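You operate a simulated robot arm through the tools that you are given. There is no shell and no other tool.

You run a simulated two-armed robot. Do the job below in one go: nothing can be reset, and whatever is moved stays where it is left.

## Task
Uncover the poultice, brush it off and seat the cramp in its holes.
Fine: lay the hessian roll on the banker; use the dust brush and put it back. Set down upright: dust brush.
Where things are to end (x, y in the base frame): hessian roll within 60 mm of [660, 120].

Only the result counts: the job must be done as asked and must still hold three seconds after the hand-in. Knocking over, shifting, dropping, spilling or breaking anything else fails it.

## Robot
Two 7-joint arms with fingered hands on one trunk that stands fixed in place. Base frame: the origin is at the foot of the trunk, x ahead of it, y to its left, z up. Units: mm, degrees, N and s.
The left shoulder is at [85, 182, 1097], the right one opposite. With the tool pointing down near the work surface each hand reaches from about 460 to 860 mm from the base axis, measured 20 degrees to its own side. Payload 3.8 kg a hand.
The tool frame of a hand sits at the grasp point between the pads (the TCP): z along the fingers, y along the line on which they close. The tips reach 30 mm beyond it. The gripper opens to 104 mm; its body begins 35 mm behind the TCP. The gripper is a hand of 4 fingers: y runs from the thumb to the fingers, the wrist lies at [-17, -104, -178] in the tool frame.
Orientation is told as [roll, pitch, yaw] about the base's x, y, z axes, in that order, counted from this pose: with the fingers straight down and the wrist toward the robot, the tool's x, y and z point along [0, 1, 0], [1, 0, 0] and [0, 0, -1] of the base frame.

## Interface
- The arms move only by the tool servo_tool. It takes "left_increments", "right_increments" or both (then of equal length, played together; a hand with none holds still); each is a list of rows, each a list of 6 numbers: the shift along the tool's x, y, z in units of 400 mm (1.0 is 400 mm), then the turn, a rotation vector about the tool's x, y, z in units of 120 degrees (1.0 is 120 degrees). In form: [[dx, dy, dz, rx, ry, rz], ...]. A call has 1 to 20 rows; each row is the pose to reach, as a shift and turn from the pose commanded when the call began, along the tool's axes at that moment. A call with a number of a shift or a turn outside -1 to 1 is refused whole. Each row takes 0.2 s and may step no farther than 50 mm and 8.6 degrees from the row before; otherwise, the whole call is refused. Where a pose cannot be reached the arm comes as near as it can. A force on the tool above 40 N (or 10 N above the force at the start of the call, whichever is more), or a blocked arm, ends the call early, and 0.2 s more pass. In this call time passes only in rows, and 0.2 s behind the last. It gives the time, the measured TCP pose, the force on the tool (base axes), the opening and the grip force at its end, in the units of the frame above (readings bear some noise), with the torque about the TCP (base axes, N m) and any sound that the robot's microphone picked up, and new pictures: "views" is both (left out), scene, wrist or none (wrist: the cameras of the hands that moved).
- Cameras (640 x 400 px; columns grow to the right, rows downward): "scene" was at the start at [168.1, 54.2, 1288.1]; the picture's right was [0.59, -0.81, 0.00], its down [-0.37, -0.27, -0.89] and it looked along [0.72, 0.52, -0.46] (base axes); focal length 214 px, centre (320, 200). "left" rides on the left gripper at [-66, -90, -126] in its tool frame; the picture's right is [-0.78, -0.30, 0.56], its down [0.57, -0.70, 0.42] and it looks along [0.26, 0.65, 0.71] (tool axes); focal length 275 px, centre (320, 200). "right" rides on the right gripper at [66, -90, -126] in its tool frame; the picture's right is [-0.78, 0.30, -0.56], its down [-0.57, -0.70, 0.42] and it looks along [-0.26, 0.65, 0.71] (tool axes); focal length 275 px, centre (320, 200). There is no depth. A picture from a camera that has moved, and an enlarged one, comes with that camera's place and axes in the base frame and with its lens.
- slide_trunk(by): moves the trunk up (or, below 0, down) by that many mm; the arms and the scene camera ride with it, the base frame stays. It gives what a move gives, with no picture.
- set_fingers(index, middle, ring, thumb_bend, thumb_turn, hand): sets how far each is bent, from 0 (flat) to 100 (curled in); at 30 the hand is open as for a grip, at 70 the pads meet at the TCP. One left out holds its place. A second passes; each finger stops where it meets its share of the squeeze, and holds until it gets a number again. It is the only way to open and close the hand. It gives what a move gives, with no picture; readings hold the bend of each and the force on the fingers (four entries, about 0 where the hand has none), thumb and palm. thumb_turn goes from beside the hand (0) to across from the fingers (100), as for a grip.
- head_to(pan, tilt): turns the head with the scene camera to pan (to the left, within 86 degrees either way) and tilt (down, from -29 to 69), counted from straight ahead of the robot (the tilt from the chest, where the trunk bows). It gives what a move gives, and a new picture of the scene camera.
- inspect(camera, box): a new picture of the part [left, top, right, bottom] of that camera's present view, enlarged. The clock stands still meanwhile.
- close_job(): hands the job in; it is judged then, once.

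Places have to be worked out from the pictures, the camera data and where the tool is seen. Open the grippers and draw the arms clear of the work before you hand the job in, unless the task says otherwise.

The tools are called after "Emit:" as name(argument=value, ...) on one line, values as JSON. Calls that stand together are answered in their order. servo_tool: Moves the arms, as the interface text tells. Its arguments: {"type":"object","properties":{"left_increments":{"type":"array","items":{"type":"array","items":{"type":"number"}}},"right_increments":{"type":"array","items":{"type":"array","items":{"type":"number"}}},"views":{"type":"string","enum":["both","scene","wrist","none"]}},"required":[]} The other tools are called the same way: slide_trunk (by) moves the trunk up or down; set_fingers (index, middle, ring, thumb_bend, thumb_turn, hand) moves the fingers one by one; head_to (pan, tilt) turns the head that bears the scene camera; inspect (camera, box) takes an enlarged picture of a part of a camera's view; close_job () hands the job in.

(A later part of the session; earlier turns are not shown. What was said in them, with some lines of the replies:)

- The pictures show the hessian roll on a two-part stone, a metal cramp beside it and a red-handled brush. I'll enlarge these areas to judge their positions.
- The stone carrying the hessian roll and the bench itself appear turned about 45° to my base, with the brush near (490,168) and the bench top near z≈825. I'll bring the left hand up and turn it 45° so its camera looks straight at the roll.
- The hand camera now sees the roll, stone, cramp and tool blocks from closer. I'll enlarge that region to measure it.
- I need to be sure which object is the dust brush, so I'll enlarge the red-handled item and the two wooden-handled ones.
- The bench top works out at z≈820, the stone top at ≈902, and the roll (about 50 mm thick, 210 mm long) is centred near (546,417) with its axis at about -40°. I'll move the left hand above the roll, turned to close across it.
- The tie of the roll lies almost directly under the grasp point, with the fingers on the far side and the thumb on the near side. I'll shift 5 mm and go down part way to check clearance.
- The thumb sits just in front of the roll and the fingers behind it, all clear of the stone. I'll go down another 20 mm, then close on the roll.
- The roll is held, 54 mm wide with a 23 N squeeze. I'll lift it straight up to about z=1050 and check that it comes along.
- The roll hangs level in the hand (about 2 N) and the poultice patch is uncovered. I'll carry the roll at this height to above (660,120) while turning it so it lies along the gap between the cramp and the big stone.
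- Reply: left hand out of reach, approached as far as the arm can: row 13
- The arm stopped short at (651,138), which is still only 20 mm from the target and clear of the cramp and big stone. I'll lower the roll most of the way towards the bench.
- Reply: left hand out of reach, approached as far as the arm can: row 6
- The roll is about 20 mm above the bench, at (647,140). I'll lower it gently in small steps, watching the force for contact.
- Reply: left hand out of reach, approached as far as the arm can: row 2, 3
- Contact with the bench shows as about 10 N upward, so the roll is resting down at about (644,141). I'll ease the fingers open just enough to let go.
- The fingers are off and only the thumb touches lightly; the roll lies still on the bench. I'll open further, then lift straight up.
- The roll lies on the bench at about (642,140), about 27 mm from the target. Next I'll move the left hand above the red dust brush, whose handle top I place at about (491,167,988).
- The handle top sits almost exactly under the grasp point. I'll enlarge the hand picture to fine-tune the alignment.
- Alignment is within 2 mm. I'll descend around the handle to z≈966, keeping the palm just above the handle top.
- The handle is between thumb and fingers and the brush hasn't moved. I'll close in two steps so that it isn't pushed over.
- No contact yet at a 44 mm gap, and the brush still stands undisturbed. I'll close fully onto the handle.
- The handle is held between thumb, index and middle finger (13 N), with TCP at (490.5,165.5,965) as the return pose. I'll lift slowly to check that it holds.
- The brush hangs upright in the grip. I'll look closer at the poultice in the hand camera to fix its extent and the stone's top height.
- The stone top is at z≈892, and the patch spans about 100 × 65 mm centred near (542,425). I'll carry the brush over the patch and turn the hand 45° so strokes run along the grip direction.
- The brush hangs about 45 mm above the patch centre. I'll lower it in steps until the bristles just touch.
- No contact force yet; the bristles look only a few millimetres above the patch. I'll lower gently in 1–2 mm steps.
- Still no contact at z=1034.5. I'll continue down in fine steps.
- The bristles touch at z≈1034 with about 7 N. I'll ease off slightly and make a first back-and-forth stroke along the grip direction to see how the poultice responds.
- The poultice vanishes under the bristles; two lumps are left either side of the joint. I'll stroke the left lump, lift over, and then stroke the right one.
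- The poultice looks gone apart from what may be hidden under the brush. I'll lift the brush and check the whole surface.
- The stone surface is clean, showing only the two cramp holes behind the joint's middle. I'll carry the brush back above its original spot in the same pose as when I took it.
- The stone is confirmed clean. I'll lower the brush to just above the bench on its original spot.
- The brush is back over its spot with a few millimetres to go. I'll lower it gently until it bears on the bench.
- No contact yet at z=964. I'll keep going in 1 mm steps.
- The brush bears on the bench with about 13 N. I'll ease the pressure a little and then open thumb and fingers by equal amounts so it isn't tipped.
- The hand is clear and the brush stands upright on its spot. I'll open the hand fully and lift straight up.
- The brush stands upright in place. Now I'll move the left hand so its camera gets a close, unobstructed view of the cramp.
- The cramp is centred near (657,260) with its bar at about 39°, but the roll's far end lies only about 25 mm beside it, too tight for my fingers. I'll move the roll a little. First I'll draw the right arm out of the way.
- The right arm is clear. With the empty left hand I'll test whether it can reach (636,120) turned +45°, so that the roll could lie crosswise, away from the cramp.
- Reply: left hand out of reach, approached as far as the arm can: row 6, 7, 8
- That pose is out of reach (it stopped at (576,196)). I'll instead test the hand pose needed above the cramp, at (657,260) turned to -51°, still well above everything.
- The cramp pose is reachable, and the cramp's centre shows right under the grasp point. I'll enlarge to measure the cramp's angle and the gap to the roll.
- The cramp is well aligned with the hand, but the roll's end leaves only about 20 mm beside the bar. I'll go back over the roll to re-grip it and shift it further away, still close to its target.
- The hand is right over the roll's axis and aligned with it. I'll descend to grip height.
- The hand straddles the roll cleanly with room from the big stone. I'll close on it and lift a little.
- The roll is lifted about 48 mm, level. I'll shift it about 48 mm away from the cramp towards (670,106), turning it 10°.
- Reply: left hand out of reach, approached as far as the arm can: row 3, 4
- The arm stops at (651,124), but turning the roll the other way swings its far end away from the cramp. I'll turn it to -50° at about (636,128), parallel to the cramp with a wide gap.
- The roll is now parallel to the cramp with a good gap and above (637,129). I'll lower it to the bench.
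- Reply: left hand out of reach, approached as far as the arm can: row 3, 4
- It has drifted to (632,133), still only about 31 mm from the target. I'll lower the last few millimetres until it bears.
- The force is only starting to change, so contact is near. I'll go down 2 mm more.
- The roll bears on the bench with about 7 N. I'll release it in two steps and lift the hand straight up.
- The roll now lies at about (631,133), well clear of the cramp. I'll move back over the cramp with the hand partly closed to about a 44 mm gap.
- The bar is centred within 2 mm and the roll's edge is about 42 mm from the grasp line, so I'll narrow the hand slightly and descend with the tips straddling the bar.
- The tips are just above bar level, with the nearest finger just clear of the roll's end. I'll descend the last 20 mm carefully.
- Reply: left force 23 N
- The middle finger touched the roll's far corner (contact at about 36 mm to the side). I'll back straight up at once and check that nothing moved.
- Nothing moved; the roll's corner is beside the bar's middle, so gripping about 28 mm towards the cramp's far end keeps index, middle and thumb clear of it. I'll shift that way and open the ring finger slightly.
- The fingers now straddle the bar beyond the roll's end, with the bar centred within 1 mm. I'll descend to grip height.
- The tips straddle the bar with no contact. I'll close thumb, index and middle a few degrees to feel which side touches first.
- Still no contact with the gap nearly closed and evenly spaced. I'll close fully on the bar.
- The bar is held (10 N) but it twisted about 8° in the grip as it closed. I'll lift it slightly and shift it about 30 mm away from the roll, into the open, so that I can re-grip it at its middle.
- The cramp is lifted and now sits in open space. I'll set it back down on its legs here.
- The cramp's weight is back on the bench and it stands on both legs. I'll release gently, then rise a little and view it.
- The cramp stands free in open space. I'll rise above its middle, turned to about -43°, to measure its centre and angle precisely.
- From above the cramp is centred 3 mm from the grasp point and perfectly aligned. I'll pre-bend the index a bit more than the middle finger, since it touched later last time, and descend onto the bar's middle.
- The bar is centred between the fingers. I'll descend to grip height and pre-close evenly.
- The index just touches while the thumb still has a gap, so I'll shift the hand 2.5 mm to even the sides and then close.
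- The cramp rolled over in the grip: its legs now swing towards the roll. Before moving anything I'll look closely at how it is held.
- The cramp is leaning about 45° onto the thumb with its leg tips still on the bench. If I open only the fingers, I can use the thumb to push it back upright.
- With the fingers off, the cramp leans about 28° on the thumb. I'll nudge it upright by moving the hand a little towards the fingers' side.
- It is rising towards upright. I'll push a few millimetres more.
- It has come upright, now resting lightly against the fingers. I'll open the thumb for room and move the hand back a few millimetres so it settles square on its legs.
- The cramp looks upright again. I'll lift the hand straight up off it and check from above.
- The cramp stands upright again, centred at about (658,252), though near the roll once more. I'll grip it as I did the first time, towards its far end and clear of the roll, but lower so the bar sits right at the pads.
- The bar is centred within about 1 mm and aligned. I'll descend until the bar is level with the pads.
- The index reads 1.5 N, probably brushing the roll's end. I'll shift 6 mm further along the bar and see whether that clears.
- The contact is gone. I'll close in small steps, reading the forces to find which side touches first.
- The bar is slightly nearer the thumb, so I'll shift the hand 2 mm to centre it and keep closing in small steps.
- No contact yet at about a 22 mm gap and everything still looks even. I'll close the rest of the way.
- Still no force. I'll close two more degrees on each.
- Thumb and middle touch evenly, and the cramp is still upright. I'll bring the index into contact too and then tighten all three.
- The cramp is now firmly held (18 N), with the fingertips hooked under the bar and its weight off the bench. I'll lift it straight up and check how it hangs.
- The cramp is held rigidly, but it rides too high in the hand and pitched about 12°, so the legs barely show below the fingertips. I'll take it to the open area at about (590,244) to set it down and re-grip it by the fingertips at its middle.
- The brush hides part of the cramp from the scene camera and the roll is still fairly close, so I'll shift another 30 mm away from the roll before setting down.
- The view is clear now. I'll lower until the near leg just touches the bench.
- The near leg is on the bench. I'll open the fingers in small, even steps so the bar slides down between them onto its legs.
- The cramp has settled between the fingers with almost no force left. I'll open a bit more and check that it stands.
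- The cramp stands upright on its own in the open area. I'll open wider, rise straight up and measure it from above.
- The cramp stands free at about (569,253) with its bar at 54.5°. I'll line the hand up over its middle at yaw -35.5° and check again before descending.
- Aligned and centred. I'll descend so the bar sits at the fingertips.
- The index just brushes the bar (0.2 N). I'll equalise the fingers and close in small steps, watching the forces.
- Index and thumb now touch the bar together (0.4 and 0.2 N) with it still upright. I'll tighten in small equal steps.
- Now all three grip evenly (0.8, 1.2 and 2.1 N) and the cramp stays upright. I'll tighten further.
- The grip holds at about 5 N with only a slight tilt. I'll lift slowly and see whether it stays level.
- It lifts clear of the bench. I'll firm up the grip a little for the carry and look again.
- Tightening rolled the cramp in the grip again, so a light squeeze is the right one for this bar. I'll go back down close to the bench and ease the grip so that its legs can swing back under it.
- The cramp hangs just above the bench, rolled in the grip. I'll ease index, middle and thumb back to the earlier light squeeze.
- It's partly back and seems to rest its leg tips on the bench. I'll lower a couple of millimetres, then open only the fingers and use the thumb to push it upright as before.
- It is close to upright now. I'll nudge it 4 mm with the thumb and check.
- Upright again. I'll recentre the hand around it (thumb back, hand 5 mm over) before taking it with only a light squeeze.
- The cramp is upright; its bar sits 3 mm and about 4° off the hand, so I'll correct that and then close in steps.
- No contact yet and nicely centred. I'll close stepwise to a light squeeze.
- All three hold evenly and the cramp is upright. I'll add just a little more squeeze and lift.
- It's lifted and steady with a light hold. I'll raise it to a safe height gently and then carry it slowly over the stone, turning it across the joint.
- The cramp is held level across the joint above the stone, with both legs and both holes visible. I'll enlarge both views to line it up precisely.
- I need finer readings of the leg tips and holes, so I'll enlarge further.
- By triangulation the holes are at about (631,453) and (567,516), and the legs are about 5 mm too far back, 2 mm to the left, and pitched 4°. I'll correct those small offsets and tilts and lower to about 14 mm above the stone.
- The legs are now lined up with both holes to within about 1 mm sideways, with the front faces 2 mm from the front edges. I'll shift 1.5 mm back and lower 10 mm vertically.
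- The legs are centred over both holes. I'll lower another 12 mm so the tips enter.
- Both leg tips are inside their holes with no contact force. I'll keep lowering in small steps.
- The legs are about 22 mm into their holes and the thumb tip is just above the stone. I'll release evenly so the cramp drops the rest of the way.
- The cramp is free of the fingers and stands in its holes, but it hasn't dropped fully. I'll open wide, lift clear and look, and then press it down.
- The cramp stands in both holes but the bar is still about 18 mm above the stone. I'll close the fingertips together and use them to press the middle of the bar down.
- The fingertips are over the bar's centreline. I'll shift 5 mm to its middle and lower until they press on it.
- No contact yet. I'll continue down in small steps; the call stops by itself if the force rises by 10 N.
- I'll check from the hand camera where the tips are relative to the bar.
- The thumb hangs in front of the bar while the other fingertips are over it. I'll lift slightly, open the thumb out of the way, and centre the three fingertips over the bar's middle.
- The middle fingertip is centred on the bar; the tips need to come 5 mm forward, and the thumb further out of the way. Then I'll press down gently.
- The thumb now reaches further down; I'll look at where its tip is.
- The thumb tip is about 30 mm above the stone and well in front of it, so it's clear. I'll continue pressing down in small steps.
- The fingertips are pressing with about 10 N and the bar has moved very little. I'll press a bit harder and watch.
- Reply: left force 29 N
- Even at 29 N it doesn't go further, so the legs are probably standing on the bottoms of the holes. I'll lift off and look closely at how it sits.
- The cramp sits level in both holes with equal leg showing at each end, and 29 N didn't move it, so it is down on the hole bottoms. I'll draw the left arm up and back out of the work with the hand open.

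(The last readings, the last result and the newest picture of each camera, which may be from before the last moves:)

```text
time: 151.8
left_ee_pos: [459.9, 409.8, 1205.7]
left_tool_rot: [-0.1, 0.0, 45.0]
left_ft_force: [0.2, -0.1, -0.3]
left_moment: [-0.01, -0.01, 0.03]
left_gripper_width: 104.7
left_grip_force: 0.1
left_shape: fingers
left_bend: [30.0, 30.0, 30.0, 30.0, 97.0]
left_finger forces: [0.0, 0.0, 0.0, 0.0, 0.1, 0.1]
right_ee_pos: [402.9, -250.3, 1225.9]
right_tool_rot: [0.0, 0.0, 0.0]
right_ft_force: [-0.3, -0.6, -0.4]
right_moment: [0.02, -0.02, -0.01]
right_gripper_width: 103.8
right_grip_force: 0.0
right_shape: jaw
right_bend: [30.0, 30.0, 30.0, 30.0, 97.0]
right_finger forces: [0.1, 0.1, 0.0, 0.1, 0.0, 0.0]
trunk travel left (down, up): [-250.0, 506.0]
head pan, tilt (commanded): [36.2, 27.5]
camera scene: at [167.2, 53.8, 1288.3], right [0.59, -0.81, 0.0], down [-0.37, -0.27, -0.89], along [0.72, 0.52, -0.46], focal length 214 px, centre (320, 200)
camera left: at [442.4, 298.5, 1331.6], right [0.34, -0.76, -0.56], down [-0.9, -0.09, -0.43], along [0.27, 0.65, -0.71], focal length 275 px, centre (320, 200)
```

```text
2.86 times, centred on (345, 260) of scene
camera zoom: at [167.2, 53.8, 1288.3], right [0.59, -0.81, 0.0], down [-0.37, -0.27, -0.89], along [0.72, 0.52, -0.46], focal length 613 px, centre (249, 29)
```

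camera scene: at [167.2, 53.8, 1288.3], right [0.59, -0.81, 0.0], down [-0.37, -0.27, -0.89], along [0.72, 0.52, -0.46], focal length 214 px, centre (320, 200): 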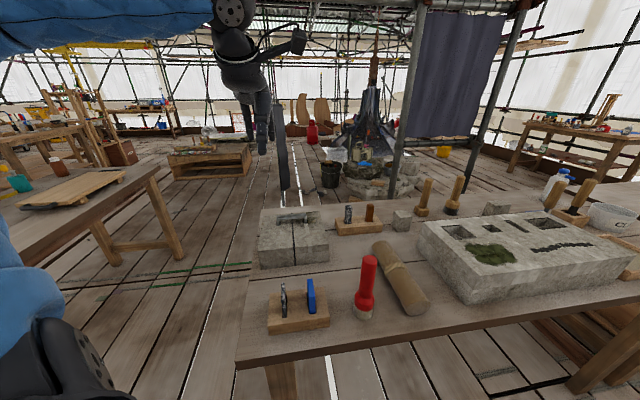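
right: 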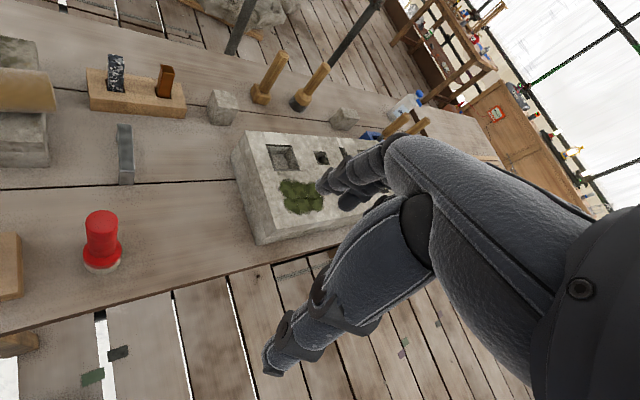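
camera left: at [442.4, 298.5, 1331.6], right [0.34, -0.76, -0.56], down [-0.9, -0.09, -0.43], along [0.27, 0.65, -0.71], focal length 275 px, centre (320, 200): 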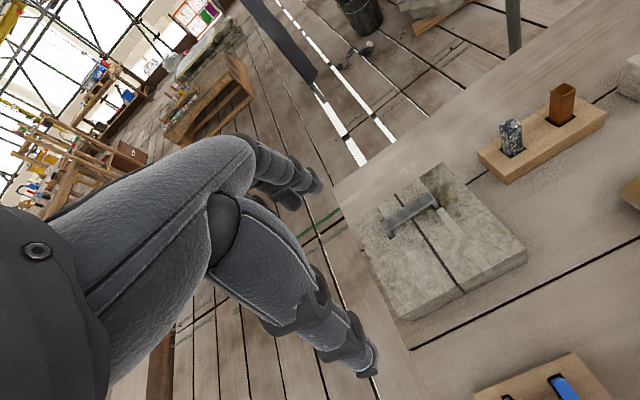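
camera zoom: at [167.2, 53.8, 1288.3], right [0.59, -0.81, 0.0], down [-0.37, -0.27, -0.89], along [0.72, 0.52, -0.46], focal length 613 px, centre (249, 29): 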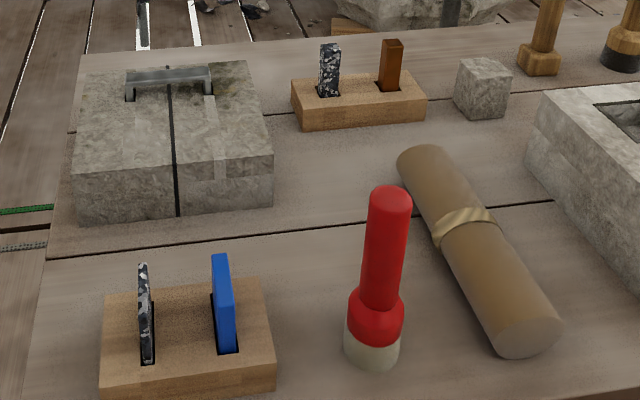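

Everything looks in order: brush upright on its spot, roll on the bench about 33 mm from its target, stone clean. I'll take one close look at the cramp's seating and the cleaned surface.

Emit:
inspect(camera="left", box=[350, 150, 530, 330])

Emit:
inspect(camera="scene", box=[255, 200, 335, 270])

```text
2.22 times, centred on (440, 240) of left
camera zoom: at [442.4, 298.5, 1331.6], right [0.34, -0.76, -0.56], down [-0.9, -0.09, -0.43], along [0.27, 0.65, -0.71], focal length 612 px, centre (53, 111)
```

zoom: 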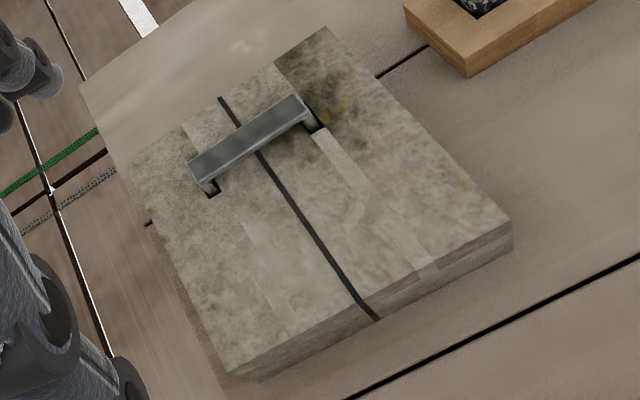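

```text
5.71 times, centred on (295, 235) of scene
camera zoom: at [167.2, 53.8, 1288.3], right [0.59, -0.81, 0.0], down [-0.37, -0.27, -0.89], along [0.72, 0.52, -0.46], focal length 1226 px, centre (463, 0)
```

zoom: 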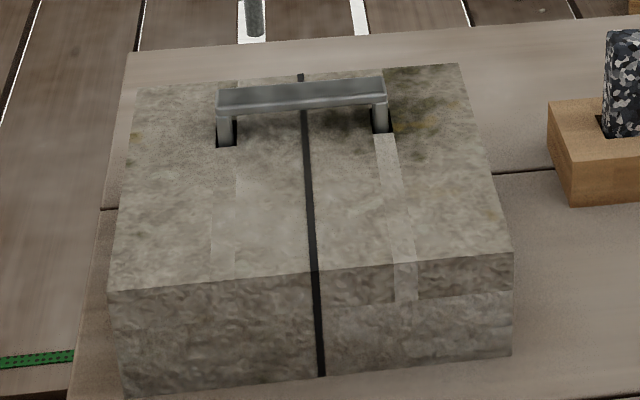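

The surface is clean, and the seam on the stone's face shows the holes are only about 25 mm deep, so the cramp's legs are standing on the hole bottoms. I'll draw the left arm further back and then hand in.

Emit:
servo_tool(left_increments=[[0.0825, -0.0236, 0, 0, 0, 0.06], [0.165, -0.0471, 0, 0, 0, 0.12], [0.2475, -0.0707, 0, 0, 0, 0.18]], views="scene")

Emit:
inspect(camera="scene", box=[240, 180, 440, 340])

```text
time: 152.6
left_ee_pos: [369.9, 459.9, 1204.9]
left_tool_rot: [0.0, 0.1, 23.2]
left_ft_force: [0.1, 0.0, -0.6]
left_moment: [-0.02, -0.02, 0.04]
left_gripper_width: 104.9
left_grip_force: 0.0
left_shape: fingers
left_bend: [30.0, 30.0, 30.0, 30.0, 97.0]
left_finger forces: [0.0, 0.1, 0.0, 0.0, 0.1, 0.0]
right_ee_pos: [404.0, -249.2, 1225.2]
right_tool_rot: [-0.1, 0.0, 0.0]
right_ft_force: [0.4, 0.7, -0.4]
right_moment: [0.0, 0.03, -0.04]
right_gripper_width: 103.7
right_grip_force: 0.1
right_shape: jaw
right_bend: [30.0, 30.0, 30.0, 30.0, 97.0]
right_finger forces: [0.1, 0.1, 0.0, 0.0, 0.1, 0.1]
trunk travel left (down, up): [-250.0, 506.0]
head pan, tilt (commanded): [36.2, 27.5]
camera scene: at [167.5, 55.2, 1288.2], right [0.59, -0.81, 0.0], down [-0.37, -0.27, -0.89], along [0.72, 0.52, -0.46], focal length 214 px, centre (320, 200)
```

scene: 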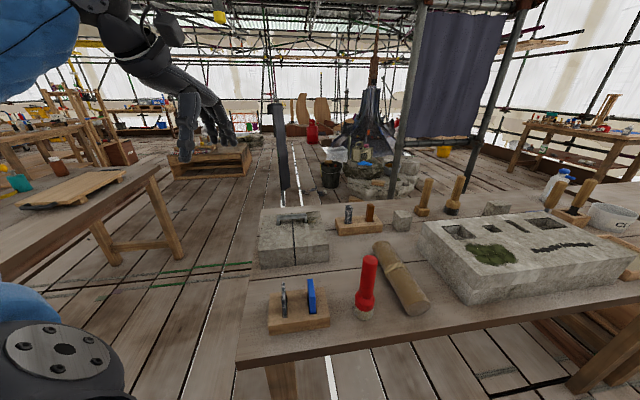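

```text
2.50 times, centred on (340, 260) of scene
camera zoom: at [167.5, 55.2, 1288.2], right [0.59, -0.81, 0.0], down [-0.37, -0.27, -0.89], along [0.72, 0.52, -0.46], focal length 536 px, centre (270, 50)
```

zoom: 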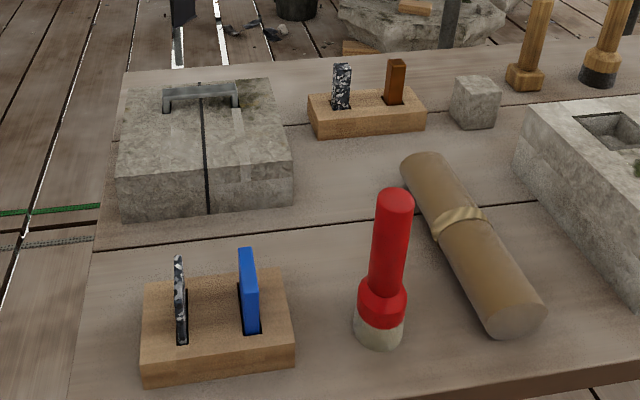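

Both arms are clear with open hands. The roll lies on the bench near its target, the poultice is gone, the brush stands upright in its place, and the cramp is seated across the joint. I'm handing in.

Emit:
close_job()

```text
The job is handed in.
```

The job is handed in: the poultice is uncovered and brushed off, and the cramp stands level in its two holes across the joint. I couldn't confirm the cramp's seating for certain.

- **Hessian roll:** it lies on the banker at about (632, 137), roughly 33 mm from the target and inside the 60 mm limit. I moved it a second time because it was too close to the cramp for the fingers. A finger then pressed on its end with about 20 N, but it stayed put.
- **Poultice:** the stone looks clean from both the scene and hand cameras.
- **Dust brush:** I took the red-handled brush with pale bristles to be the dust brush. It stands upright within a few millimetres of where it was.
- **Cramp:** the bar sits about 17 mm above the stone. Pressing with 29 N moved it no further, and a seam on the stone's face suggests the holes are only about 25 mm deep. I take it to be standing on the hole bottoms.
- **Cramp handling:** it rolled over in the grip twice, and I stood it up again each time. It did not fall onto anything else.

Nothing else on the bench looks moved. Both hands are open and clear of the work.
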